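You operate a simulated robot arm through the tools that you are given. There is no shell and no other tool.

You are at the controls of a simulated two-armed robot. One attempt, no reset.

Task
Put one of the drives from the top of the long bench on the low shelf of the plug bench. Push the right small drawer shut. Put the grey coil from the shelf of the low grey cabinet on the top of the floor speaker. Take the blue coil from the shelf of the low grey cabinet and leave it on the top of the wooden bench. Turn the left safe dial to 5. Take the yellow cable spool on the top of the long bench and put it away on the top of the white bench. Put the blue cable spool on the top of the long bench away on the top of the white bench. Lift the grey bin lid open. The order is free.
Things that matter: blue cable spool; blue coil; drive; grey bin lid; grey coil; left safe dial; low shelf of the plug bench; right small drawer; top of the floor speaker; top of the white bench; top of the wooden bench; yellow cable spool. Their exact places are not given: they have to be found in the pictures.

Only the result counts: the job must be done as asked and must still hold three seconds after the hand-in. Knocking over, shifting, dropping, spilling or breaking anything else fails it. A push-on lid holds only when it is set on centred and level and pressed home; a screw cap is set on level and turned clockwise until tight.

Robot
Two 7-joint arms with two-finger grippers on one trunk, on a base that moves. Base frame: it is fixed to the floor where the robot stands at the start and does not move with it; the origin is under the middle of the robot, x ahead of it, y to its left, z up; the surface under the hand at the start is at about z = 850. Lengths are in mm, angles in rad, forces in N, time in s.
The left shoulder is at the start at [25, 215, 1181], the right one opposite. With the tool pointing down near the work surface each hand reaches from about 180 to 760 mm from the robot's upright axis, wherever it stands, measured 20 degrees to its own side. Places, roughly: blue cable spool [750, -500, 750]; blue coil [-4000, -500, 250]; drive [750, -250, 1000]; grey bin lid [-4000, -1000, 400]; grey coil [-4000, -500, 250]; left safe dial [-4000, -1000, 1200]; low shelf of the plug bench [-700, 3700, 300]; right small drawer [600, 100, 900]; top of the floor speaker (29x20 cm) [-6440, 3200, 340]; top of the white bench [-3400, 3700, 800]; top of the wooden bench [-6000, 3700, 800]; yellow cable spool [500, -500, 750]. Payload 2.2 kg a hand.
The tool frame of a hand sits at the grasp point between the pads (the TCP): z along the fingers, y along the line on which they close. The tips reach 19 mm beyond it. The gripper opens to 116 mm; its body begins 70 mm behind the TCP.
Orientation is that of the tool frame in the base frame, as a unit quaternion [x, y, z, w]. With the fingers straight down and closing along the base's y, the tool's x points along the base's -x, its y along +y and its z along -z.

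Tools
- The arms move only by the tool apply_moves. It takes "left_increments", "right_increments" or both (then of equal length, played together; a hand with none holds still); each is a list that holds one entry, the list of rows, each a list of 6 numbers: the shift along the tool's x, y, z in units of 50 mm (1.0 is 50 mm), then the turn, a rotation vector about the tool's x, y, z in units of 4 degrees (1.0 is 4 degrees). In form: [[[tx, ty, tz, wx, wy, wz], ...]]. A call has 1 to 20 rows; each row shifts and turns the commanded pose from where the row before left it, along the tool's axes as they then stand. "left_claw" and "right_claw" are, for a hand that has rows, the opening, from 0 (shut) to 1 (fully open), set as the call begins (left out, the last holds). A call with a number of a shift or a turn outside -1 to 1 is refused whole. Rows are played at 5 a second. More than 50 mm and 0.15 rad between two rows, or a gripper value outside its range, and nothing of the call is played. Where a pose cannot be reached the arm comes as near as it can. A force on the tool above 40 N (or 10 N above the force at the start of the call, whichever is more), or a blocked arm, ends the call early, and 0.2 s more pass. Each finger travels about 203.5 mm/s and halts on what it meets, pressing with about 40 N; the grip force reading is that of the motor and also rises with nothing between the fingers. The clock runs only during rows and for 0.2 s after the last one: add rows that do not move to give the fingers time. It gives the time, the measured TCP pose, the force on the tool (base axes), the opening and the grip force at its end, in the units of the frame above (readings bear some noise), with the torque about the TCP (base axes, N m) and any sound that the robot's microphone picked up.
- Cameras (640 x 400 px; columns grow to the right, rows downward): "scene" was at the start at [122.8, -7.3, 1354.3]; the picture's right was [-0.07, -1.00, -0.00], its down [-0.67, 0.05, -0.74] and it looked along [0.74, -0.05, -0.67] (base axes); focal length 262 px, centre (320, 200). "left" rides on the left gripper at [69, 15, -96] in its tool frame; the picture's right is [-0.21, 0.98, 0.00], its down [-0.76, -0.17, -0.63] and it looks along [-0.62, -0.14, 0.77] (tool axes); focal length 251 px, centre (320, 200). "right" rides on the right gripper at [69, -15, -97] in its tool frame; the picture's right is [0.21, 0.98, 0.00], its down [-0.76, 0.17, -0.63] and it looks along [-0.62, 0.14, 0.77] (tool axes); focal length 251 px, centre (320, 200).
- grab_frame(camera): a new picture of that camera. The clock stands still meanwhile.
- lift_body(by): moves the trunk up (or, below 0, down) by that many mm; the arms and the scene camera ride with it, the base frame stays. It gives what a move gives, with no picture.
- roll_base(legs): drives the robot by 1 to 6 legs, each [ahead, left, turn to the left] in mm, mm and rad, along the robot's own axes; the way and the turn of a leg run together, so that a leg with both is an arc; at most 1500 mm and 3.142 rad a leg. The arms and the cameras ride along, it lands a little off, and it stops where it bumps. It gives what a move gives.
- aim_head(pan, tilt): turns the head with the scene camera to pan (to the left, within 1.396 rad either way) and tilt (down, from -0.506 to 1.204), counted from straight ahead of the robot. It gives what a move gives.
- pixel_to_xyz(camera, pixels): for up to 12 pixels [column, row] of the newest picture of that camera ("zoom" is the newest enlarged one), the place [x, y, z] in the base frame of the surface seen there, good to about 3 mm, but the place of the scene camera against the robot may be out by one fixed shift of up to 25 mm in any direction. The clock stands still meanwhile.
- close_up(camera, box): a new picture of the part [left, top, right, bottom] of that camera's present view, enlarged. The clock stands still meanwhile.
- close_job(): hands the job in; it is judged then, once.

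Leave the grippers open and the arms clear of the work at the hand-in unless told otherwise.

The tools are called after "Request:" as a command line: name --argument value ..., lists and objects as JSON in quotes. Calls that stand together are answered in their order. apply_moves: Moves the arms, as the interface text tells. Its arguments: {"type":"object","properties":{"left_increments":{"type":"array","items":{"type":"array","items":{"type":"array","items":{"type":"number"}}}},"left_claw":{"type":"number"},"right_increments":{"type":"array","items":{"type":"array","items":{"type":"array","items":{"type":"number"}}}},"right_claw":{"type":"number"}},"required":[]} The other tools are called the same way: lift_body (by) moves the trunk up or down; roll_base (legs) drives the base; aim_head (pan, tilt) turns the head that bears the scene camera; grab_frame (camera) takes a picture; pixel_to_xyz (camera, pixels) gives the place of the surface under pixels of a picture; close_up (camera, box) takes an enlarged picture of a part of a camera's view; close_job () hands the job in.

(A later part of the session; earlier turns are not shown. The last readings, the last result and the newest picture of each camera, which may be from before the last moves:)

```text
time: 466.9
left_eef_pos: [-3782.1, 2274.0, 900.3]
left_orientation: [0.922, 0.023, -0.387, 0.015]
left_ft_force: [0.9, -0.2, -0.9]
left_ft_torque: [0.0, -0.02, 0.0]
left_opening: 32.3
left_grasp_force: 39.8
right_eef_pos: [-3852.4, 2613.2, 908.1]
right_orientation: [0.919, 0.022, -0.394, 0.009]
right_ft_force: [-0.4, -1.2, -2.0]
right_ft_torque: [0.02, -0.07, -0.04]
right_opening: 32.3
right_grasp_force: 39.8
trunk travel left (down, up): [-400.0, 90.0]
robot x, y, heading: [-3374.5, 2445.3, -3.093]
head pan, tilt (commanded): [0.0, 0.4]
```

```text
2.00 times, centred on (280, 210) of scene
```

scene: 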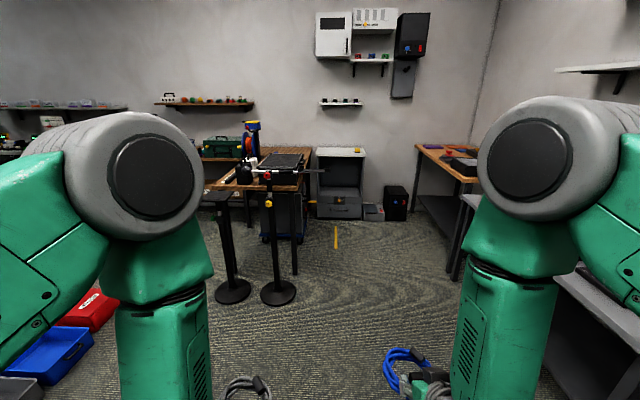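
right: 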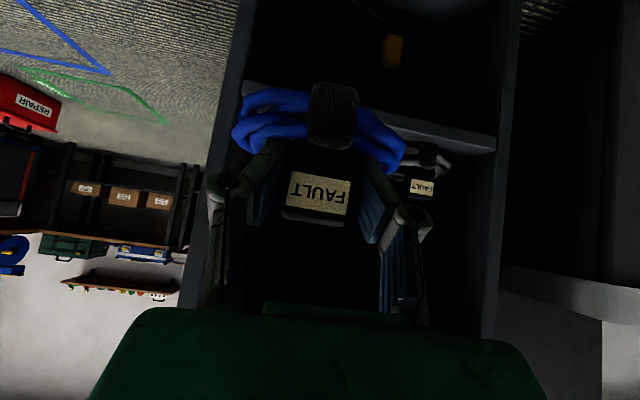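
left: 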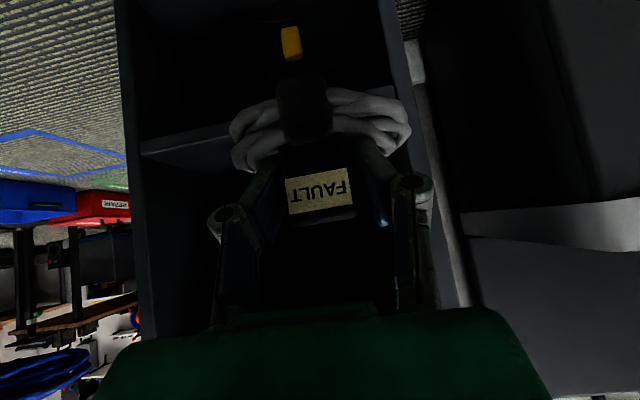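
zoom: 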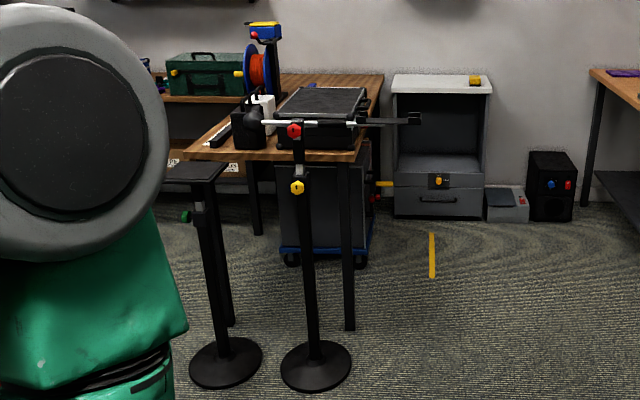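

A mic stand's boom reaches to about (-5070,2376) at z≈970, so I'll travel along y≈2850, midway between it and the benches. I'll strafe right, straighten and drive ahead.

Request:
roll_base --legs '[[0, -400, -0.045], [1250, 0, 0]]'

Request:
grab_frame --camera "scene"

```text
time: 475.2
left_eef_pos: [-5033.0, 2710.7, 901.3]
left_orientation: [0.922, -0.006, -0.388, 0.002]
left_ft_force: [-0.7, -0.4, -1.7]
left_ft_torque: [0.03, -0.04, 0.02]
left_opening: 32.3
left_grasp_force: 39.5
right_eef_pos: [-5080.8, 3053.4, 908.4]
right_orientation: [0.919, -0.008, -0.394, -0.004]
right_ft_force: [-0.6, 0.0, -2.1]
right_ft_torque: [0.02, -0.09, -0.01]
right_opening: 32.0
right_grasp_force: 40.3
trunk travel left (down, up): [-400.0, 90.0]
robot x, y, heading: [-4615.2, 2852.9, 3.127]
head pan, tilt (commanded): [0.0, 0.4]
```

```text
taken
```

scene: 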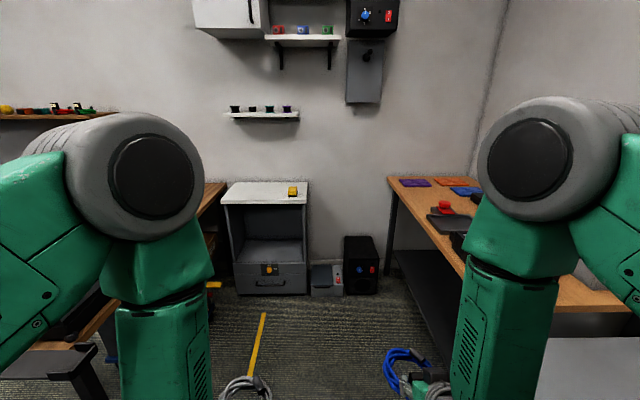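

Request:
pixel_to_xyz --camera "scene" --pixels '[[150, 180], [70, 170], [30, 320], [20, 200], [60, 362], [85, 350], [215, 285], [262, 320]]'

Request:
aim_head --pan 0.9 --tilt 0.5

Request:
grab_frame --camera "scene"

```text
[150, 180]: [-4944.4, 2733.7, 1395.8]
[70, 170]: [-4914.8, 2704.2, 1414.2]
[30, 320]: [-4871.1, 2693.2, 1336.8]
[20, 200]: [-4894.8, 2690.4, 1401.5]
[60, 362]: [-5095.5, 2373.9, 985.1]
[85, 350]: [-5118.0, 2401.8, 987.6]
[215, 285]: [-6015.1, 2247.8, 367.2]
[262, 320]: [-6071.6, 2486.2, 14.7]
```

```text
time: 476.4
left_eef_pos: [-5031.3, 2710.8, 903.5]
left_orientation: [0.921, -0.007, -0.389, 0.002]
left_ft_force: [0.2, -0.4, -1.3]
left_ft_torque: [-0.05, -0.05, 0.03]
left_opening: 32.4
left_grasp_force: 40.1
right_eef_pos: [-5080.2, 3054.5, 910.5]
right_orientation: [0.918, -0.008, -0.395, -0.004]
right_ft_force: [0.2, 0.3, -0.9]
right_ft_torque: [-0.02, -0.09, 0.01]
right_opening: 32.2
right_grasp_force: 39.8
trunk travel left (down, up): [-400.0, 90.0]
robot x, y, heading: [-4615.8, 2855.6, 3.129]
head pan, tilt (commanded): [0.901, 0.499]
```

```text
taken
```

scene: 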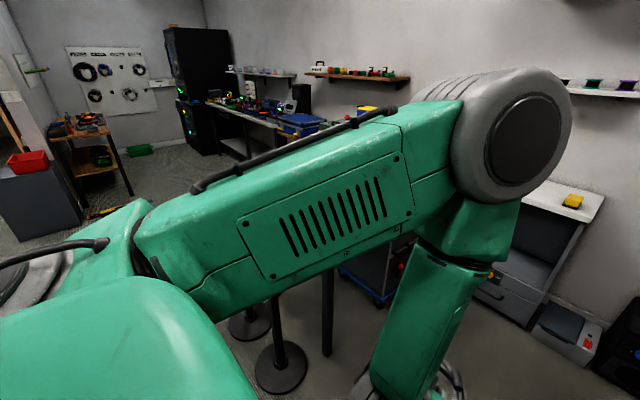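

The arms pass well above and beside the boom. I'll raise the trunk fully for clearance, then go on 1050 mm.

Request:
lift_body --by 90

Request:
roll_base --legs '[[1050, 0, 0.01]]'

Request:
aim_head --pan -0.5 --tilt 0.6

Request:
grab_frame --camera "scene"

```text
time: 477.7
left_eef_pos: [-5031.2, 2710.4, 993.0]
left_orientation: [0.921, -0.006, -0.389, 0.002]
left_ft_force: [-0.3, 0.7, -0.8]
left_ft_torque: [-0.02, -0.04, 0.01]
left_opening: 32.2
left_grasp_force: 39.7
right_eef_pos: [-5078.0, 3053.6, 1000.3]
right_orientation: [0.918, -0.008, -0.397, -0.004]
right_ft_force: [0.0, -0.3, -0.4]
right_ft_torque: [0.01, -0.08, 0.02]
right_opening: 32.0
right_grasp_force: 39.8
trunk travel left (down, up): [-490.0, 0.0]
robot x, y, heading: [-4616.2, 2852.2, 3.128]
head pan, tilt (commanded): [0.901, 0.499]
```

```text
time: 483.1
left_eef_pos: [-6071.8, 2700.7, 994.0]
left_orientation: [0.921, 0.006, -0.389, 0.007]
left_ft_force: [-1.4, 0.6, -1.7]
left_ft_torque: [-0.05, -0.04, 0.01]
left_opening: 32.6
left_grasp_force: 39.7
right_eef_pos: [-6129.3, 3042.0, 1000.4]
right_orientation: [0.918, 0.004, -0.397, 0.001]
right_ft_force: [-0.5, 0.4, -1.9]
right_ft_torque: [0.02, -0.09, 0.02]
right_opening: 32.1
right_grasp_force: 39.6
trunk travel left (down, up): [-490.0, 0.0]
robot x, y, heading: [-5656.5, 2857.1, -3.133]
head pan, tilt (commanded): [0.901, 0.499]
```

```text
time: 484.6
left_eef_pos: [-6070.1, 2701.6, 994.3]
left_orientation: [0.92, 0.006, -0.392, 0.008]
left_ft_force: [0.1, 0.2, -1.4]
left_ft_torque: [-0.01, -0.06, -0.01]
left_opening: 32.3
left_grasp_force: 39.7
right_eef_pos: [-6127.2, 3042.8, 1001.9]
right_orientation: [0.918, 0.005, -0.397, 0.002]
right_ft_force: [-0.6, -0.4, -1.7]
right_ft_torque: [-0.02, -0.07, 0.03]
right_opening: 32.5
right_grasp_force: 39.3
trunk travel left (down, up): [-490.0, 0.0]
robot x, y, heading: [-5664.8, 2856.3, -3.128]
head pan, tilt (commanded): [-0.499, 0.6]
```

```text
taken
```

scene: 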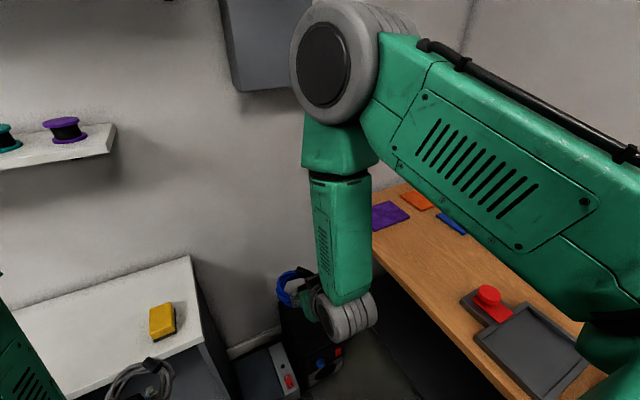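

The wooden bench has a free area around pixels (420,235) between the purple and blue pads and the red button box. I'll measure it.

Request:
pixel_to_xyz --camera "scene" --pixels '[[420, 235], [440, 262], [400, 235], [385, 215], [450, 225], [485, 300], [460, 280], [395, 190], [420, 300], [420, 200]]'

Request:
roll_base --legs '[[0, 0, -0.8], [0, 0, -0.77]]'

Request:
aim_head --pan 0 --tilt 0.7

Request:
grab_frame --camera "scene"

```text
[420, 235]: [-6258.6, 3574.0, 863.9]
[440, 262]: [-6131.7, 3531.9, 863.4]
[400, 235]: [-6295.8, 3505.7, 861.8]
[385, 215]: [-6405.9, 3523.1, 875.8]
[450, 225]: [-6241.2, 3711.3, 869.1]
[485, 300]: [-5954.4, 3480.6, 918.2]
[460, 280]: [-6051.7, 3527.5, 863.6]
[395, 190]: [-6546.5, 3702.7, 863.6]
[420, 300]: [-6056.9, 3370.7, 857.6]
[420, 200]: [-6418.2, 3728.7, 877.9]
```

```text
time: 489.1
left_eef_pos: [-5819.9, 3262.8, 995.3]
left_orientation: [0.657, -0.645, -0.282, -0.27]
left_ft_force: [-0.4, -0.2, -0.5]
left_ft_torque: [-0.09, 0.01, 0.03]
left_opening: 32.2
left_grasp_force: 40.0
right_eef_pos: [-5476.9, 3321.6, 1001.9]
right_orientation: [0.654, -0.644, -0.283, -0.28]
right_ft_force: [-0.8, 0.0, -1.4]
right_ft_torque: [-0.04, 0.05, 0.0]
right_opening: 32.3
right_grasp_force: 40.5
trunk travel left (down, up): [-490.0, 0.0]
robot x, y, heading: [-5663.2, 2854.9, 1.591]
head pan, tilt (commanded): [-0.499, 0.6]
```

```text
time: 490.1
left_eef_pos: [-5817.8, 3258.6, 996.8]
left_orientation: [0.656, -0.645, -0.283, -0.272]
left_ft_force: [-0.8, 0.2, -1.8]
left_ft_torque: [-0.05, -0.01, -0.02]
left_opening: 32.3
left_grasp_force: 40.1
right_eef_pos: [-5476.0, 3319.9, 1004.2]
right_orientation: [0.654, -0.643, -0.284, -0.28]
right_ft_force: [0.4, 0.6, -1.6]
right_ft_torque: [-0.04, -0.01, 0.01]
right_opening: 32.3
right_grasp_force: 39.4
trunk travel left (down, up): [-490.0, 0.0]
robot x, y, heading: [-5659.1, 2854.9, 1.586]
head pan, tilt (commanded): [0.0, 0.7]
```

```text
taken
```

scene: 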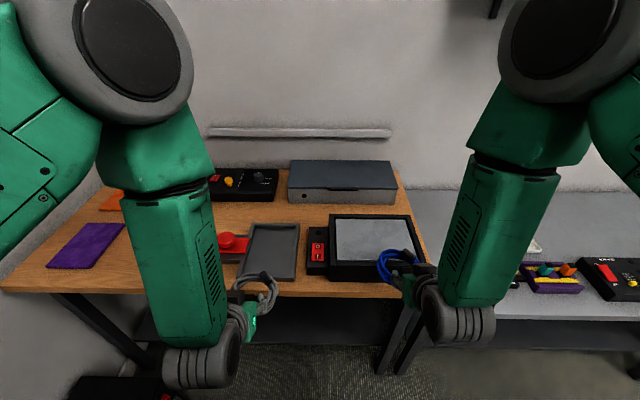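

The free part of the wooden bench lies to the left, behind my left forearm. I'll look with the left wrist camera and pan the head for a clearer view.

Request:
grab_frame --camera "left"

Request:
aim_head --pan 0.9 --tilt 0.7

Request:
grab_frame --camera "scene"

```text
taken
```

left: 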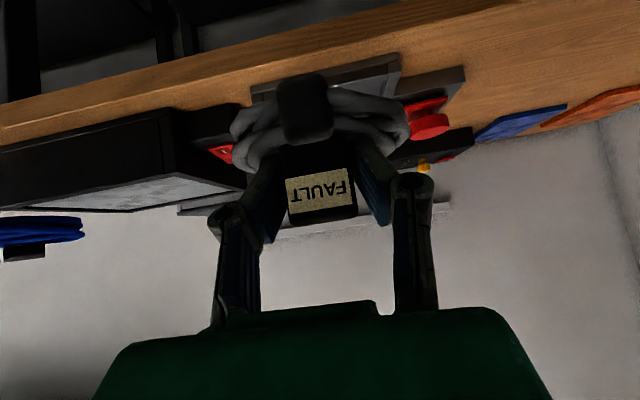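

```text
time: 491.2
left_eef_pos: [-5817.9, 3259.9, 995.8]
left_orientation: [0.657, -0.645, -0.282, -0.27]
left_ft_force: [-0.3, 0.0, -1.2]
left_ft_torque: [-0.05, 0.01, 0.01]
left_opening: 32.5
left_grasp_force: 39.8
right_eef_pos: [-5476.4, 3319.9, 1003.2]
right_orientation: [0.654, -0.642, -0.285, -0.279]
right_ft_force: [0.1, -0.5, -1.4]
right_ft_torque: [-0.06, 0.02, 0.0]
right_opening: 32.3
right_grasp_force: 40.0
trunk travel left (down, up): [-490.0, 0.0]
robot x, y, heading: [-5663.7, 2851.4, 1.591]
head pan, tilt (commanded): [0.901, 0.7]
```

```text
taken
```

scene: 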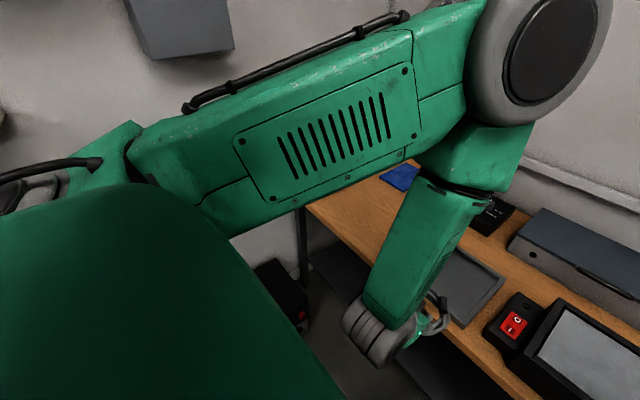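

Request:
pixel_to_xyz --camera "scene" --pixels '[[360, 205], [345, 210], [375, 235], [335, 200], [400, 178], [390, 195], [370, 260], [312, 205], [460, 280], [350, 240]]'

Request:
aim_head --pan 0.55 --tilt 0.9

Request:
grab_frame --camera "scene"

```text
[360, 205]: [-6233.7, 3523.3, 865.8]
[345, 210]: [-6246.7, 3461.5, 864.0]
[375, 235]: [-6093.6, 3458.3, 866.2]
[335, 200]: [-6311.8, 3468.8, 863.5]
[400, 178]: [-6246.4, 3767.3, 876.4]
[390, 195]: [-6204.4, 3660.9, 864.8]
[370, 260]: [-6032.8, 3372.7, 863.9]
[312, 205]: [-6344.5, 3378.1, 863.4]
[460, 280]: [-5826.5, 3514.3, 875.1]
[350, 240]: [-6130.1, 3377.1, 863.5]
```

```text
time: 492.1
left_eef_pos: [-5817.7, 3260.0, 996.3]
left_orientation: [0.656, -0.645, -0.282, -0.271]
left_ft_force: [-0.3, -0.1, -0.7]
left_ft_torque: [-0.03, -0.02, 0.02]
left_opening: 32.4
left_grasp_force: 40.3
right_eef_pos: [-5475.8, 3318.5, 1003.0]
right_orientation: [0.655, -0.642, -0.285, -0.279]
right_ft_force: [0.5, 0.4, -1.8]
right_ft_torque: [-0.09, 0.03, 0.0]
right_opening: 32.3
right_grasp_force: 39.7
trunk travel left (down, up): [-490.0, 0.0]
robot x, y, heading: [-5658.5, 2855.1, 1.591]
head pan, tilt (commanded): [0.55, 0.901]
```

```text
taken
```

scene: 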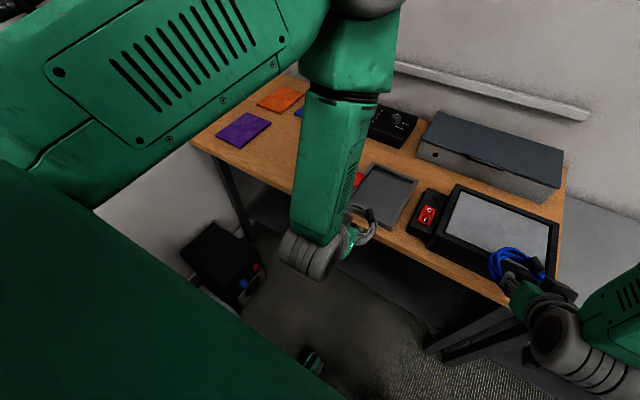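

The free area is x from -6290 to -6010, y from 3400 to 3700. I'll shift left 240 mm and turn left so that the right hand can reach it.

Request:
roll_base --legs '[[15, 240, 0], [0, 0, 0.56]]'

Request:
aim_head --pan -0.1 --tilt 0.75

Request:
grab_frame --camera "scene"

Request:
grab_frame --camera "right"

```text
time: 495.4
left_eef_pos: [-6248.3, 3128.1, 995.0]
left_orientation: [0.808, -0.441, -0.346, -0.183]
left_ft_force: [-0.1, -0.3, -1.4]
left_ft_torque: [-0.06, 0.0, 0.02]
left_opening: 32.1
left_grasp_force: 39.6
right_eef_pos: [-5989.5, 3357.9, 1002.9]
right_orientation: [0.805, -0.44, -0.35, -0.191]
right_ft_force: [-0.1, -0.3, -1.4]
right_ft_torque: [-0.05, -0.02, -0.04]
right_opening: 32.3
right_grasp_force: 40.0
trunk travel left (down, up): [-490.0, 0.0]
robot x, y, heading: [-5899.6, 2867.5, 2.139]
head pan, tilt (commanded): [0.55, 0.901]
```

```text
time: 496.4
left_eef_pos: [-6246.4, 3125.8, 996.9]
left_orientation: [0.806, -0.442, -0.347, -0.185]
left_ft_force: [0.4, 0.6, -1.6]
left_ft_torque: [-0.07, 0.01, 0.01]
left_opening: 32.3
left_grasp_force: 39.5
right_eef_pos: [-5988.0, 3355.7, 1004.7]
right_orientation: [0.804, -0.44, -0.351, -0.193]
right_ft_force: [0.4, 0.6, -1.1]
right_ft_torque: [-0.02, -0.02, 0.0]
right_opening: 32.5
right_grasp_force: 39.8
trunk travel left (down, up): [-490.0, 0.0]
robot x, y, heading: [-5903.3, 2866.3, 2.141]
head pan, tilt (commanded): [-0.099, 0.75]
```

```text
taken
```

scene: 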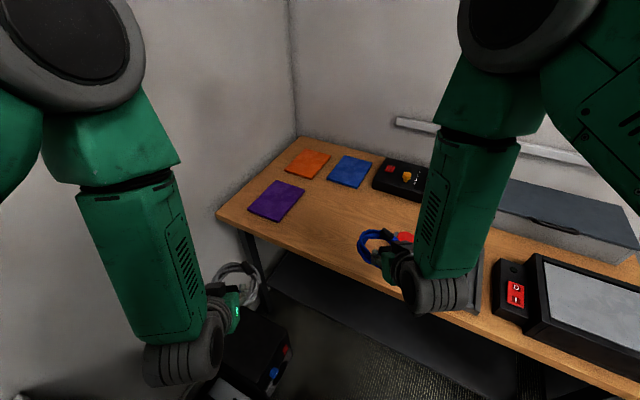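

```text
taken
```

right: 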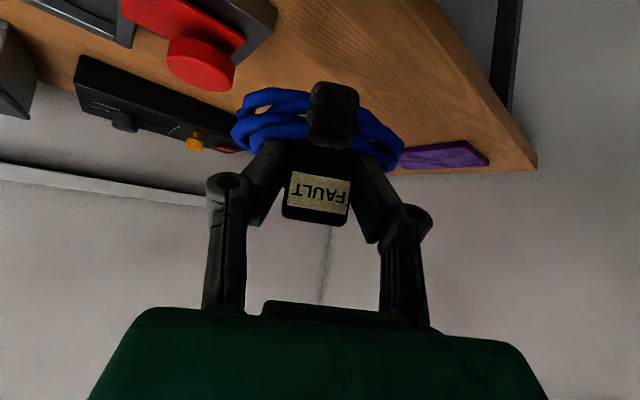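

Request:
pixel_to_xyz --camera "scene" --pixels '[[320, 215], [310, 235], [340, 205], [350, 230], [330, 240], [300, 205], [365, 205], [290, 250], [345, 265], [370, 185], [400, 238]]'

Request:
pixel_to_xyz --camera "right" --pixels '[[340, 50], [400, 60], [280, 60], [440, 120], [250, 90], [350, 20], [210, 60], [430, 155]]'

```text
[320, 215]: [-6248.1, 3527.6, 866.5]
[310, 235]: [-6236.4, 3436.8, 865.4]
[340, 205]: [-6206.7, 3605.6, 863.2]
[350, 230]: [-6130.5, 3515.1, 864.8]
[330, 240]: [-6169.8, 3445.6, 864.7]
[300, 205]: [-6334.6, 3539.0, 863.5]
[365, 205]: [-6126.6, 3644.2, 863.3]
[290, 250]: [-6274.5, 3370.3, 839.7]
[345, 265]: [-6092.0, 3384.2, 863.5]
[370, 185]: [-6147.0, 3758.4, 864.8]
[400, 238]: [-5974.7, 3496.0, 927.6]
```

```text
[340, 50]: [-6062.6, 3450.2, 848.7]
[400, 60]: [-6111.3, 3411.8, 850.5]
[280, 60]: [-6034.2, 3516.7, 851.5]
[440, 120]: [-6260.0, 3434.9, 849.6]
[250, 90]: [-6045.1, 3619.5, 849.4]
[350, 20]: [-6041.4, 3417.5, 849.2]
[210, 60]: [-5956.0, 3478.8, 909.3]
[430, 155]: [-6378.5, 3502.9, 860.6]
```

The bench is z≈849.5 there, and the spot around (-6150,3520) is free. I'll move the blue coil over it at constant height, then correct a 2° tilt drift.

Request:
apply_moves --right_increments '[[[-0.324, 0.12, 0.35, 0, 0, 0], [-0.324, 0.12, 0.35, 0, 0, 0], [-0.324, 0.12, 0.35, 0, 0, 0], [-0.324, 0.12, 0.35, 0, 0, 0], [-0.324, 0.12, 0.35, 0, 0, 0], [-0.324, 0.12, 0.35, 0, 0, 0], [-0.324, 0.12, 0.35, 0, 0, 0], [-0.324, 0.12, 0.35, 0, 0.5, 0], [0, 0, 0, 0, 0, 0]]]' --right_claw 0

Request:
grab_frame --camera "scene"

Request:
grab_frame --camera "right"

```text
time: 498.4
left_eef_pos: [-6246.2, 3125.7, 997.1]
left_orientation: [0.807, -0.44, -0.347, -0.185]
left_ft_force: [-0.5, -0.4, -1.8]
left_ft_torque: [-0.05, -0.02, -0.01]
left_opening: 32.3
left_grasp_force: 40.3
right_eef_pos: [-6130.1, 3491.1, 1005.7]
right_orientation: [0.81, -0.443, -0.337, -0.186]
right_ft_force: [0.2, -0.1, -1.5]
right_ft_torque: [-0.05, -0.05, 0.05]
right_opening: 32.4
right_grasp_force: 39.6
trunk travel left (down, up): [-490.0, 0.0]
robot x, y, heading: [-5903.4, 2864.6, 2.136]
head pan, tilt (commanded): [-0.099, 0.75]
```

```text
taken
```

scene: 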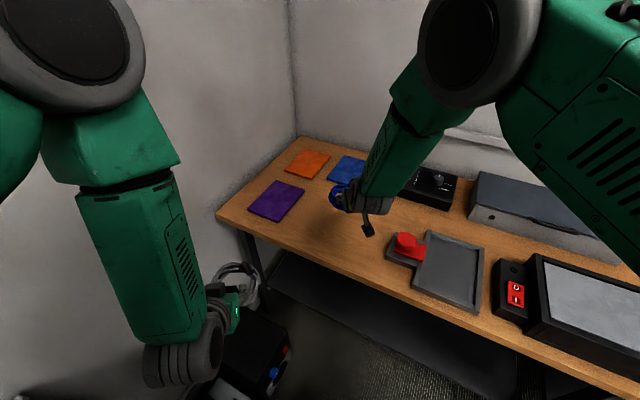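

```text
taken
```

right: 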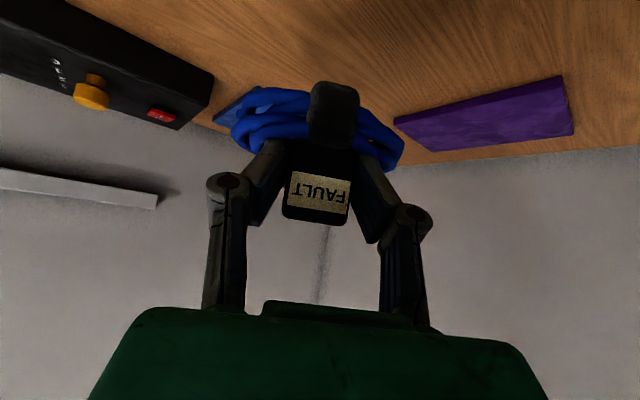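

Level now and above the free spot. I'll lower about 95 mm.

Request:
apply_moves --right_increments '[[[0.25, 0, 0.248, 0, 0, 0], [0.3, 0, 0.298, 0, 0, 0], [0.3, 0, 0.298, 0, 0, 0], [0.3, 0, 0.298, 0, 0, 0], [0.2, 0, 0.198, 0, 0, 0], [0, 0, 0, 0, 0, 0]]]' --right_claw 0

Request:
grab_frame --camera "scene"

Request:
grab_frame --camera "right"

```text
time: 499.8
left_eef_pos: [-6245.7, 3124.9, 997.2]
left_orientation: [0.808, -0.44, -0.347, -0.184]
left_ft_force: [0.0, -0.1, -1.8]
left_ft_torque: [-0.03, -0.04, 0.01]
left_opening: 32.6
left_grasp_force: 39.7
right_eef_pos: [-6130.8, 3489.8, 909.9]
right_orientation: [0.81, -0.444, -0.337, -0.185]
right_ft_force: [-0.1, 0.3, -1.9]
right_ft_torque: [-0.05, -0.02, 0.0]
right_opening: 32.5
right_grasp_force: 40.0
trunk travel left (down, up): [-490.0, 0.0]
robot x, y, heading: [-5904.3, 2865.0, 2.141]
head pan, tilt (commanded): [-0.099, 0.75]
```

```text
taken
```

scene: 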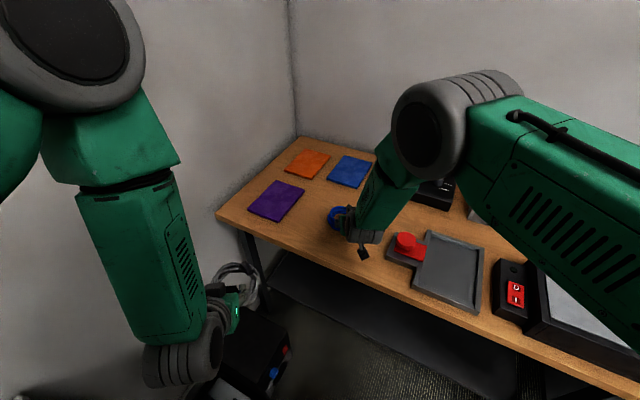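

```text
taken
```

right: 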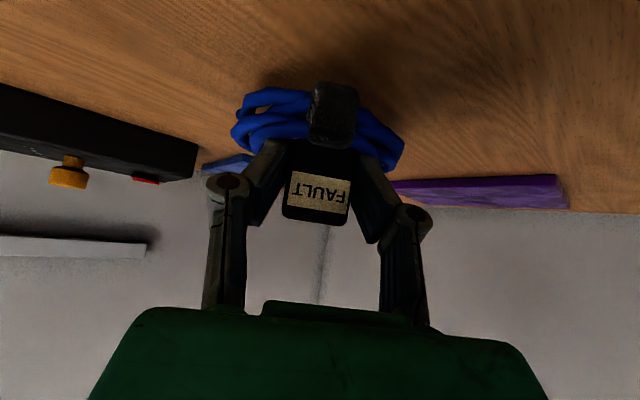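

About 11 mm to go. I'll step down in small steps until contact.

Request:
apply_moves --right_increments '[[[0.06, 0, 0.06, 0, 0, 0], [0.04, 0, 0.04, 0, 0, 0], [0, 0, 0, 0, 0, 0]]]' --right_claw 0

Request:
apply_moves --right_increments '[[[0.035, 0, 0.035, 0, 0, 0], [0, 0, 0, 0, 0, 0]]]' --right_claw 0

Request:
apply_moves --right_increments '[[[0.035, 0, 0.035, 0, 0, 0], [0, 0, 0, 0, 0, 0]]]' --right_claw 0

```text
time: 500.6
left_eef_pos: [-6247.4, 3125.6, 996.8]
left_orientation: [0.807, -0.44, -0.348, -0.184]
left_ft_force: [0.1, -0.4, -1.4]
left_ft_torque: [-0.01, -0.03, -0.01]
left_opening: 32.4
left_grasp_force: 40.1
right_eef_pos: [-6128.9, 3490.4, 902.8]
right_orientation: [0.81, -0.443, -0.337, -0.185]
right_ft_force: [-0.3, -0.8, -1.0]
right_ft_torque: [-0.04, -0.01, 0.03]
right_opening: 32.3
right_grasp_force: 40.0
trunk travel left (down, up): [-490.0, 0.0]
robot x, y, heading: [-5903.6, 2863.4, 2.138]
head pan, tilt (commanded): [-0.099, 0.75]
```

```text
time: 501.2
left_eef_pos: [-6247.1, 3127.4, 996.0]
left_orientation: [0.807, -0.441, -0.347, -0.184]
left_ft_force: [0.5, -0.9, -2.1]
left_ft_torque: [-0.04, -0.07, -0.02]
left_opening: 32.3
left_grasp_force: 39.9
right_eef_pos: [-6130.7, 3490.7, 899.8]
right_orientation: [0.81, -0.444, -0.336, -0.185]
right_ft_force: [0.5, -0.4, -1.8]
right_ft_torque: [-0.01, 0.0, 0.04]
right_opening: 32.5
right_grasp_force: 40.2
trunk travel left (down, up): [-490.0, 0.0]
robot x, y, heading: [-5904.6, 2866.5, 2.138]
head pan, tilt (commanded): [-0.099, 0.75]
```

```text
time: 501.8
left_eef_pos: [-6247.0, 3125.5, 996.4]
left_orientation: [0.807, -0.44, -0.348, -0.185]
left_ft_force: [0.0, 0.8, -1.2]
left_ft_torque: [0.02, -0.04, -0.03]
left_opening: 32.3
left_grasp_force: 40.1
right_eef_pos: [-6131.0, 3491.0, 899.3]
right_orientation: [0.809, -0.443, -0.338, -0.186]
right_ft_force: [0.2, -1.1, 6.2]
right_ft_torque: [0.58, 0.17, -0.02]
right_opening: 32.5
right_grasp_force: 40.5
trunk travel left (down, up): [-490.0, 0.0]
robot x, y, heading: [-5899.8, 2864.6, 2.141]
head pan, tilt (commanded): [-0.099, 0.75]
```

The coil is touching the bench (+6 N). I'll open the right gripper to release it and back out along the hand's axis.

Request:
apply_moves --right_increments '[[[0, 0, 0, 0, 0, 0], [0, 0, 0, 0, 0, 0], [0, 0, 0, 0, 0, 0], [0, 0, 0, 0, 0, 0]]]' --right_claw 0.52

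Request:
apply_moves --right_increments '[[[0, 0, -0.2, 0, 0, 0], [0, 0, -0.3, 0, 0, 0], [0, 0, -0.5, 0, 0, 0], [0, 0, -0.6, 0, 0, 0], [0, 0, 0, 0, 0, 0]]]'

Request:
grab_frame --camera "right"

Request:
grab_frame --camera "scene"

```text
time: 502.8
left_eef_pos: [-6245.6, 3126.7, 996.1]
left_orientation: [0.807, -0.441, -0.347, -0.184]
left_ft_force: [0.3, 0.1, -1.7]
left_ft_torque: [-0.03, -0.01, 0.0]
left_opening: 32.3
left_grasp_force: 40.7
right_eef_pos: [-6128.9, 3490.0, 898.6]
right_orientation: [0.81, -0.444, -0.336, -0.186]
right_ft_force: [-0.4, 0.0, 0.0]
right_ft_torque: [-0.01, 0.02, 0.0]
right_opening: 60.4
right_grasp_force: 0.1
trunk travel left (down, up): [-490.0, 0.0]
robot x, y, heading: [-5903.7, 2865.8, 2.139]
head pan, tilt (commanded): [-0.099, 0.75]
```

```text
time: 504.0
left_eef_pos: [-6247.2, 3126.0, 996.6]
left_orientation: [0.807, -0.44, -0.348, -0.184]
left_ft_force: [-0.8, 0.0, -1.5]
left_ft_torque: [-0.06, -0.04, -0.01]
left_opening: 32.2
left_grasp_force: 39.4
right_eef_pos: [-6102.2, 3441.6, 952.6]
right_orientation: [0.81, -0.443, -0.337, -0.186]
right_ft_force: [-0.1, 0.6, 0.0]
right_ft_torque: [-0.01, 0.01, 0.01]
right_opening: 60.1
right_grasp_force: 0.1
trunk travel left (down, up): [-490.0, 0.0]
robot x, y, heading: [-5903.0, 2870.1, 2.141]
head pan, tilt (commanded): [-0.099, 0.75]
```

```text
taken
```

right: 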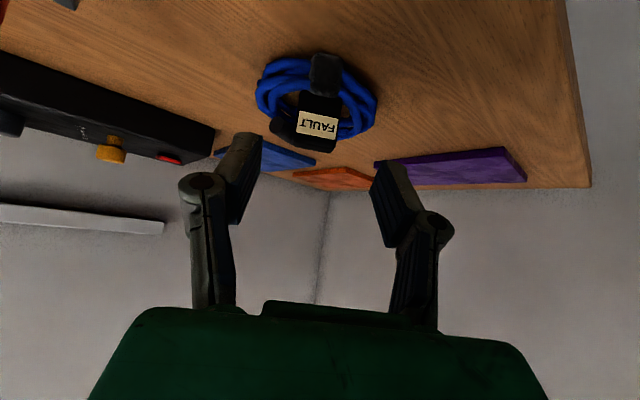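

```text
taken
```

scene: 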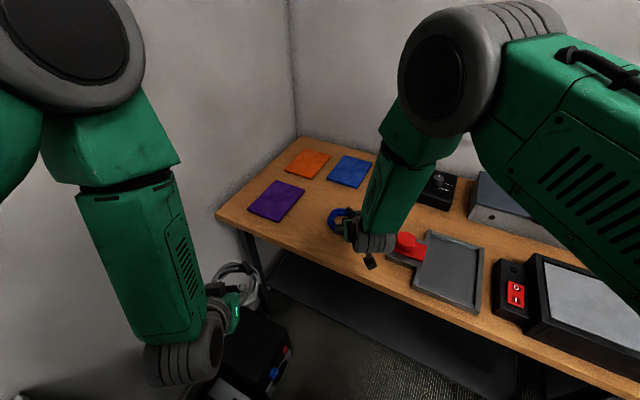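

The blue coil lies on the wooden bench. I'll raise the right hand clear and fold it back to vertical near the body.

Request:
apply_moves --right_increments '[[[-0.42, 0, -0.42, 0, 0, 0], [-0.42, 0, -0.42, 0, 0, 0], [0.054, 0, -0.563, 0, 1, 0], [0.093, 0, -0.558, 0, 1, 0], [0.132, 0, -0.55, 0, 1, 0], [0.17, 0, -0.54, 0, 1, 0], [0.207, 0, -0.526, 0, 1, 0], [0.243, 0, -0.511, 0, 1, 0], [0.278, 0, -0.492, 0, 1, 0], [0.312, 0, -0.472, 0, 1, 0], [0.344, 0, -0.449, 0, 1, 0], [0.375, 0, -0.424, 0, 1, 0], [0.403, 0, -0.397, 0, 1, 0], [0, 0, 0, 0, 0, 0]]]' --right_claw 1

Request:
grab_frame --camera "scene"

```text
time: 507.0
left_eef_pos: [-6247.4, 3126.0, 997.0]
left_orientation: [0.807, -0.441, -0.347, -0.184]
left_ft_force: [-0.7, 0.2, -1.9]
left_ft_torque: [-0.02, -0.03, 0.01]
left_opening: 32.1
left_grasp_force: 39.8
right_eef_pos: [-5969.6, 3238.0, 1209.1]
right_orientation: [0.877, -0.48, -0.008, -0.006]
right_ft_force: [-0.2, 0.6, -0.3]
right_ft_torque: [-0.02, 0.02, 0.03]
right_opening: 116.0
right_grasp_force: 0.0
trunk travel left (down, up): [-490.0, 0.0]
robot x, y, heading: [-5903.0, 2865.4, 2.137]
head pan, tilt (commanded): [-0.099, 0.75]
```

```text
taken
```

scene: 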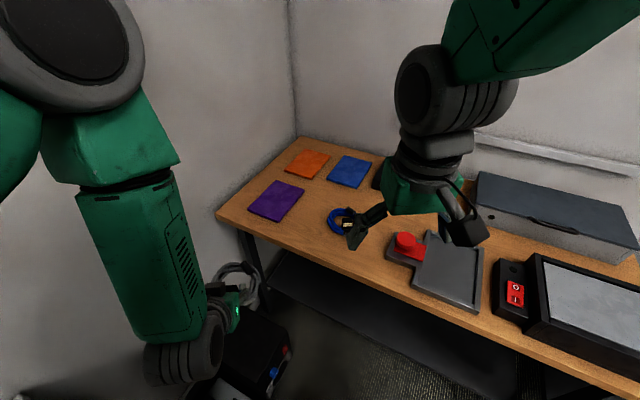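

Request:
pixel_to_xyz --camera "scene" --pixels '[[430, 85], [500, 90], [520, 40], [620, 30], [100, 40], [140, 250], [180, 350], [260, 340], [285, 350]]'

Request:
roll_base --legs '[[-44, 25, 0.16]]'

Request:
grab_frame --camera "left"

```text
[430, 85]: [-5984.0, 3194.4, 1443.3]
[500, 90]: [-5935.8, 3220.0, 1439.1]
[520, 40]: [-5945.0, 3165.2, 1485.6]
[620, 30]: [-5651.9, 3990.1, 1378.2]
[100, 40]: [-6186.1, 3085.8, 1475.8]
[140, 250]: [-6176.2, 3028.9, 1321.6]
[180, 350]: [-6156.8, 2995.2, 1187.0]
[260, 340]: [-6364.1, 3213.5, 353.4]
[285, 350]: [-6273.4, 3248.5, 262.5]
```

```text
time: 508.1
left_eef_pos: [-6265.9, 3030.3, 998.2]
left_orientation: [0.838, -0.378, -0.363, -0.152]
left_ft_force: [-0.1, 0.3, -1.3]
left_ft_torque: [-0.08, -0.03, 0.03]
left_opening: 32.0
left_grasp_force: 40.2
right_eef_pos: [-6010.2, 3186.7, 1206.7]
right_orientation: [0.912, -0.41, -0.01, 0.001]
right_ft_force: [0.7, 0.9, 0.2]
right_ft_torque: [-0.03, 0.02, -0.04]
right_opening: 116.0
right_grasp_force: 0.1
trunk travel left (down, up): [-490.0, 0.0]
robot x, y, heading: [-5894.6, 2819.1, 2.299]
head pan, tilt (commanded): [-0.099, 0.75]
```

```text
taken
```

left: 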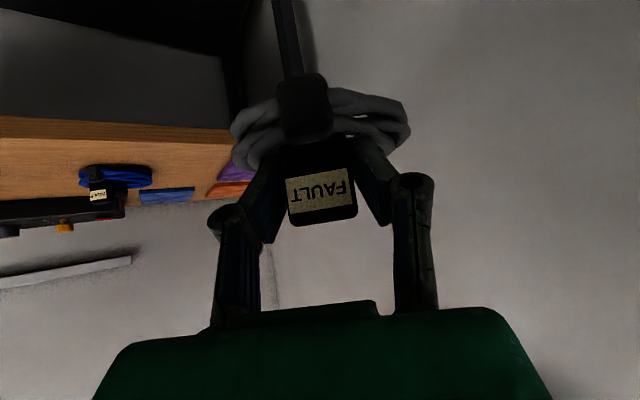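

I'll lower the trunk 300 mm and look at the speaker's top.

Request:
lift_body --by -300

Request:
aim_head --pan 0.1 --tilt 0.75

Request:
grab_frame --camera "scene"

Request:
grab_frame --camera "left"

```text
time: 511.1
left_eef_pos: [-6270.6, 3019.0, 698.0]
left_orientation: [0.838, -0.376, -0.363, -0.157]
left_ft_force: [-1.5, -0.3, -1.5]
left_ft_torque: [-0.02, -0.05, -0.02]
left_opening: 32.2
left_grasp_force: 40.7
right_eef_pos: [-6016.4, 3174.2, 912.1]
right_orientation: [0.912, -0.41, -0.01, -0.004]
right_ft_force: [-0.3, 0.3, -0.5]
right_ft_torque: [0.02, -0.04, -0.05]
right_opening: 116.0
right_grasp_force: 0.0
trunk travel left (down, up): [-190.0, 300.0]
robot x, y, heading: [-5893.7, 2821.3, 2.298]
head pan, tilt (commanded): [-0.099, 0.75]
```

```text
time: 511.8
left_eef_pos: [-6266.4, 3023.7, 698.4]
left_orientation: [0.838, -0.376, -0.365, -0.155]
left_ft_force: [0.3, -0.9, -1.4]
left_ft_torque: [-0.01, -0.08, 0.02]
left_opening: 32.2
left_grasp_force: 40.2
right_eef_pos: [-6011.0, 3178.3, 910.1]
right_orientation: [0.912, -0.41, -0.012, -0.001]
right_ft_force: [-0.1, -0.6, -0.1]
right_ft_torque: [0.03, -0.03, -0.01]
right_opening: 115.9
right_grasp_force: 0.0
trunk travel left (down, up): [-190.0, 300.0]
robot x, y, heading: [-5892.2, 2816.1, 2.297]
head pan, tilt (commanded): [0.099, 0.75]
```

```text
taken
```

scene: 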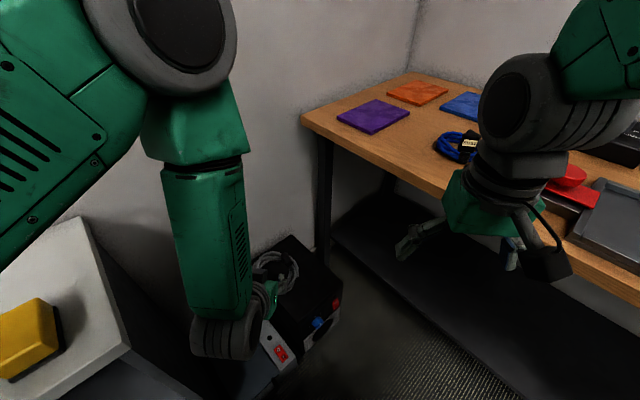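

```text
taken
```

left: 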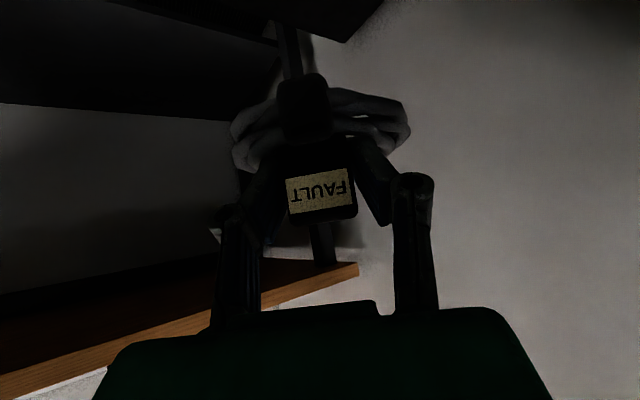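

Request:
pixel_to_xyz --camera "scene" --pixels '[[290, 242], [310, 262], [335, 280], [300, 300], [330, 300], [315, 250], [30, 330], [60, 325], [110, 320], [85, 230], [230, 60], [230, 260]]'

Request:
close_up --camera "scene" --box '[230, 210, 370, 390]'

```text
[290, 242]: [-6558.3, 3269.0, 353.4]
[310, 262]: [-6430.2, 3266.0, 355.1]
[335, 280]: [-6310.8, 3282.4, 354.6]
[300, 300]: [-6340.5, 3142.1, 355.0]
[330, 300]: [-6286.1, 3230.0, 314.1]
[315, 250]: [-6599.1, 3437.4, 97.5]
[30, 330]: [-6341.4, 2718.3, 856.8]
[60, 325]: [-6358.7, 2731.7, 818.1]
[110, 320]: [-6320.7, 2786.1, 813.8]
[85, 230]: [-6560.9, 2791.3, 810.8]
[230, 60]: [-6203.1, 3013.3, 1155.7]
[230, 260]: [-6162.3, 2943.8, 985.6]
```

```text
2.22 times, centred on (300, 300) of scene
```

zoom: 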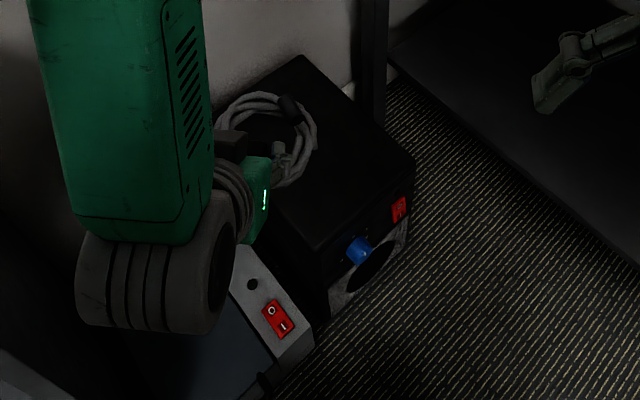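

The speaker top is at z≈340, about x from -6580 to -6290 and y from 3090 to 3290. The white cabinet's edge at y≈2800 is clear of my elbow. I'll lower the trunk the remaining 190 mm.

Request:
lift_body --by -190

Request:
grab_frame --camera "left"

Request:
pixel_to_xyz --camera "left" --pixels '[[240, 60], [200, 40], [300, 30], [360, 60], [180, 80], [150, 100], [420, 50]]'

```text
time: 513.9
left_eef_pos: [-6267.2, 3023.0, 509.0]
left_orientation: [0.838, -0.376, -0.364, -0.156]
left_ft_force: [-0.3, 0.0, -2.6]
left_ft_torque: [-0.06, -0.03, -0.02]
left_opening: 32.4
left_grasp_force: 40.0
right_eef_pos: [-6011.7, 3177.6, 721.5]
right_orientation: [0.912, -0.41, -0.011, -0.002]
right_ft_force: [-0.9, 0.6, -0.4]
right_ft_torque: [0.02, -0.02, -0.03]
right_opening: 116.0
right_grasp_force: 0.1
trunk travel left (down, up): [0.0, 490.0]
robot x, y, heading: [-5890.1, 2818.4, 2.304]
head pan, tilt (commanded): [0.099, 0.75]
```

```text
taken
```

left: 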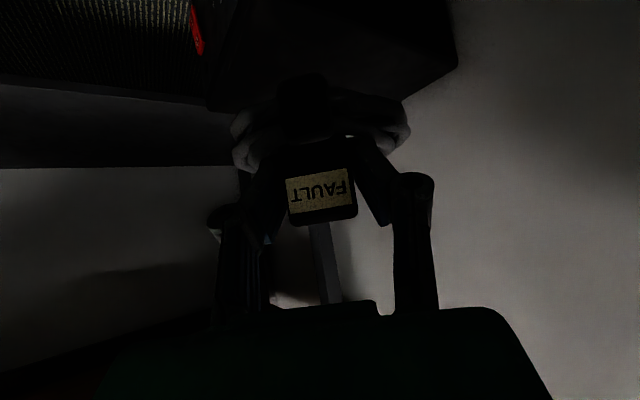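

```text
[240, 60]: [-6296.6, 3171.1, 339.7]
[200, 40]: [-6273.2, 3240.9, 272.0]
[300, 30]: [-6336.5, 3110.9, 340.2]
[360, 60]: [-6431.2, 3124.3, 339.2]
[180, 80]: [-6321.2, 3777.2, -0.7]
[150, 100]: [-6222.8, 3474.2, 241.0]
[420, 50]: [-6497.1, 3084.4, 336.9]
```

The speaker's top reads z≈340 from the wrist camera too. I'll move the grey coil forward above the speaker's centre, correcting small tilt drift at the end.

Request:
apply_moves --left_increments '[[[-0.344, 0.037, 0.3645, 0, 0, 0], [-0.344, 0.037, 0.3645, 0, 0, 0], [-0.344, 0.037, 0.3645, 0, 0, 0], [-0.344, 0.037, 0.3645, 0, 0, 0], [-0.344, 0.037, 0.3645, 0, 0, 0], [-0.344, 0.037, 0.3645, 0, 0, 0], [-0.344, 0.037, 0.3645, 0, 0, 0], [-0.344, 0.037, 0.3645, 0.12, 0.34, -0.13], [0, 0, 0, 0, 0, 0]]]' --left_claw 0

Request:
grab_frame --camera "scene"

Request:
grab_frame --camera "left"

```text
time: 515.9
left_eef_pos: [-6411.5, 3163.2, 509.2]
left_orientation: [0.843, -0.376, -0.351, -0.156]
left_ft_force: [0.1, 0.7, -2.4]
left_ft_torque: [-0.08, -0.05, -0.01]
left_opening: 32.3
left_grasp_force: 40.2
right_eef_pos: [-6011.8, 3176.9, 719.8]
right_orientation: [0.912, -0.409, -0.011, -0.002]
right_ft_force: [0.3, -0.3, -0.9]
right_ft_torque: [-0.03, 0.02, -0.03]
right_opening: 116.1
right_grasp_force: 0.1
trunk travel left (down, up): [0.0, 490.0]
robot x, y, heading: [-5895.4, 2813.9, 2.299]
head pan, tilt (commanded): [0.099, 0.75]
```

```text
taken
```

scene: 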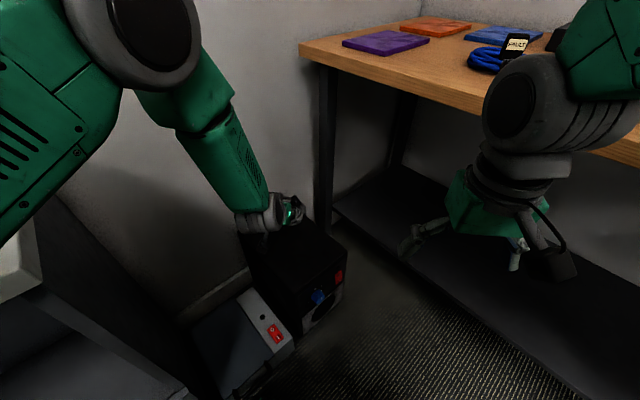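

```text
taken
```

left: 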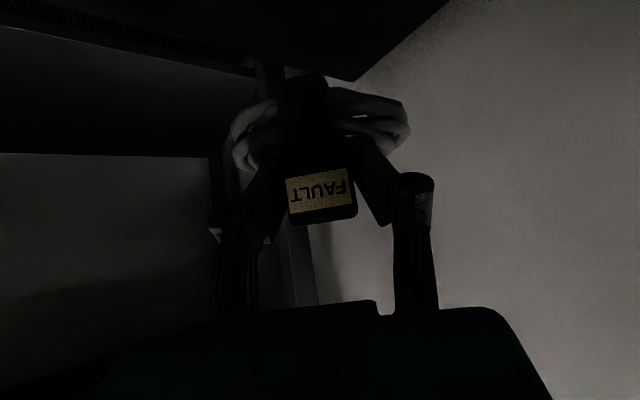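

The coil is level above the speaker. I'll lower about 108 mm.

Request:
apply_moves --left_increments '[[[0.22, 0, 0.218, 0, 0, 0], [0.28, 0, 0.278, 0, 0, 0], [0.28, 0, 0.278, 0, 0, 0], [0.28, 0, 0.278, 0, 0, 0], [0.28, 0, 0.278, 0, 0, 0], [0.19, 0, 0.19, 0, 0, 0], [0, 0, 0, 0, 0, 0]]]' --left_claw 0

Request:
grab_frame --camera "left"

Request:
pixel_to_xyz --camera "left" --pixels '[[200, 60], [300, 40], [400, 60], [250, 30], [450, 40], [350, 60]]'

```text
time: 517.5
left_eef_pos: [-6412.5, 3160.3, 400.9]
left_orientation: [0.843, -0.376, -0.351, -0.156]
left_ft_force: [0.3, 0.7, -1.7]
left_ft_torque: [-0.06, -0.01, -0.01]
left_opening: 32.3
left_grasp_force: 40.3
right_eef_pos: [-6011.2, 3176.5, 720.7]
right_orientation: [0.912, -0.409, -0.012, -0.002]
right_ft_force: [-1.0, 0.6, -0.4]
right_ft_torque: [0.01, 0.01, 0.0]
right_opening: 116.0
right_grasp_force: 0.1
trunk travel left (down, up): [0.0, 490.0]
robot x, y, heading: [-5891.2, 2819.6, 2.301]
head pan, tilt (commanded): [0.099, 0.75]
```

```text
taken
```

left: 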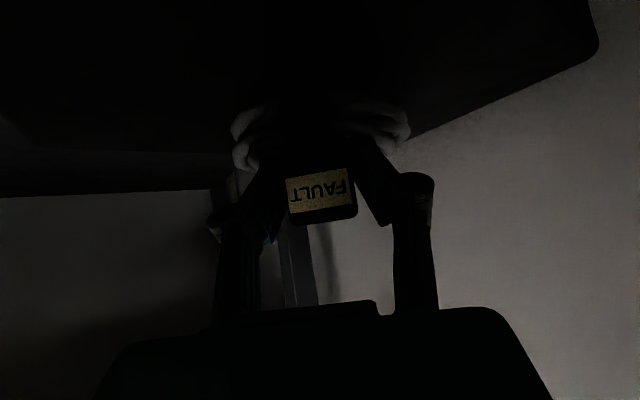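

```text
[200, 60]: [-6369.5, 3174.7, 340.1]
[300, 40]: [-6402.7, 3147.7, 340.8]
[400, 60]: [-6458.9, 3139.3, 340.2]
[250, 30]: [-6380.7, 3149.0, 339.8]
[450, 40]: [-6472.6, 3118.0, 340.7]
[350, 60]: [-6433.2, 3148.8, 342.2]
```

Speaker top is confirmed at z≈340 beneath the coil, which leaves about 12 mm. I'll step down to contact.

Request:
apply_moves --left_increments '[[[0.06, 0, 0.06, 0, 0, 0], [0.04, 0, 0.04, 0, 0, 0], [0, 0, 0, 0, 0, 0]]]' --left_claw 0

Request:
apply_moves --left_increments '[[[0.035, 0, 0.035, 0, 0, 0], [0, 0, 0, 0, 0, 0]]]' --left_claw 0

Request:
apply_moves --left_increments '[[[0.035, 0, 0.035, 0, 0, 0], [0, 0, 0, 0, 0, 0]]]' --left_claw 0

```text
time: 518.3
left_eef_pos: [-6412.2, 3162.0, 393.4]
left_orientation: [0.843, -0.376, -0.351, -0.156]
left_ft_force: [-0.2, -0.7, -2.0]
left_ft_torque: [-0.07, -0.02, 0.02]
left_opening: 32.4
left_grasp_force: 39.7
right_eef_pos: [-6011.5, 3176.9, 720.3]
right_orientation: [0.912, -0.41, -0.012, -0.002]
right_ft_force: [0.0, 0.2, 0.0]
right_ft_torque: [-0.03, -0.02, 0.01]
right_opening: 116.0
right_grasp_force: 0.0
trunk travel left (down, up): [0.0, 490.0]
robot x, y, heading: [-5889.7, 2817.2, 2.3]
head pan, tilt (commanded): [0.099, 0.75]
```

```text
time: 518.9
left_eef_pos: [-6411.8, 3161.8, 390.2]
left_orientation: [0.843, -0.375, -0.351, -0.156]
left_ft_force: [0.6, -0.7, -1.3]
left_ft_torque: [-0.02, -0.04, 0.01]
left_opening: 32.2
left_grasp_force: 39.5
right_eef_pos: [-6011.1, 3177.0, 719.5]
right_orientation: [0.912, -0.41, -0.012, -0.002]
right_ft_force: [0.0, 0.6, 0.4]
right_ft_torque: [-0.02, -0.01, 0.02]
right_opening: 115.9
right_grasp_force: 0.0
trunk travel left (down, up): [0.0, 490.0]
robot x, y, heading: [-5889.9, 2815.8, 2.302]
head pan, tilt (commanded): [0.099, 0.75]
```

```text
time: 519.5
left_eef_pos: [-6413.6, 3164.1, 389.2]
left_orientation: [0.843, -0.376, -0.352, -0.157]
left_ft_force: [0.6, 0.5, 0.6]
left_ft_torque: [0.1, 0.02, -0.02]
left_opening: 32.6
left_grasp_force: 40.1
right_eef_pos: [-6011.7, 3176.5, 721.8]
right_orientation: [0.912, -0.409, -0.012, -0.002]
right_ft_force: [-0.4, 0.3, -0.2]
right_ft_torque: [0.02, -0.02, 0.0]
right_opening: 116.0
right_grasp_force: 0.0
trunk travel left (down, up): [0.0, 490.0]
robot x, y, heading: [-5895.4, 2819.1, 2.303]
head pan, tilt (commanded): [0.099, 0.75]
```

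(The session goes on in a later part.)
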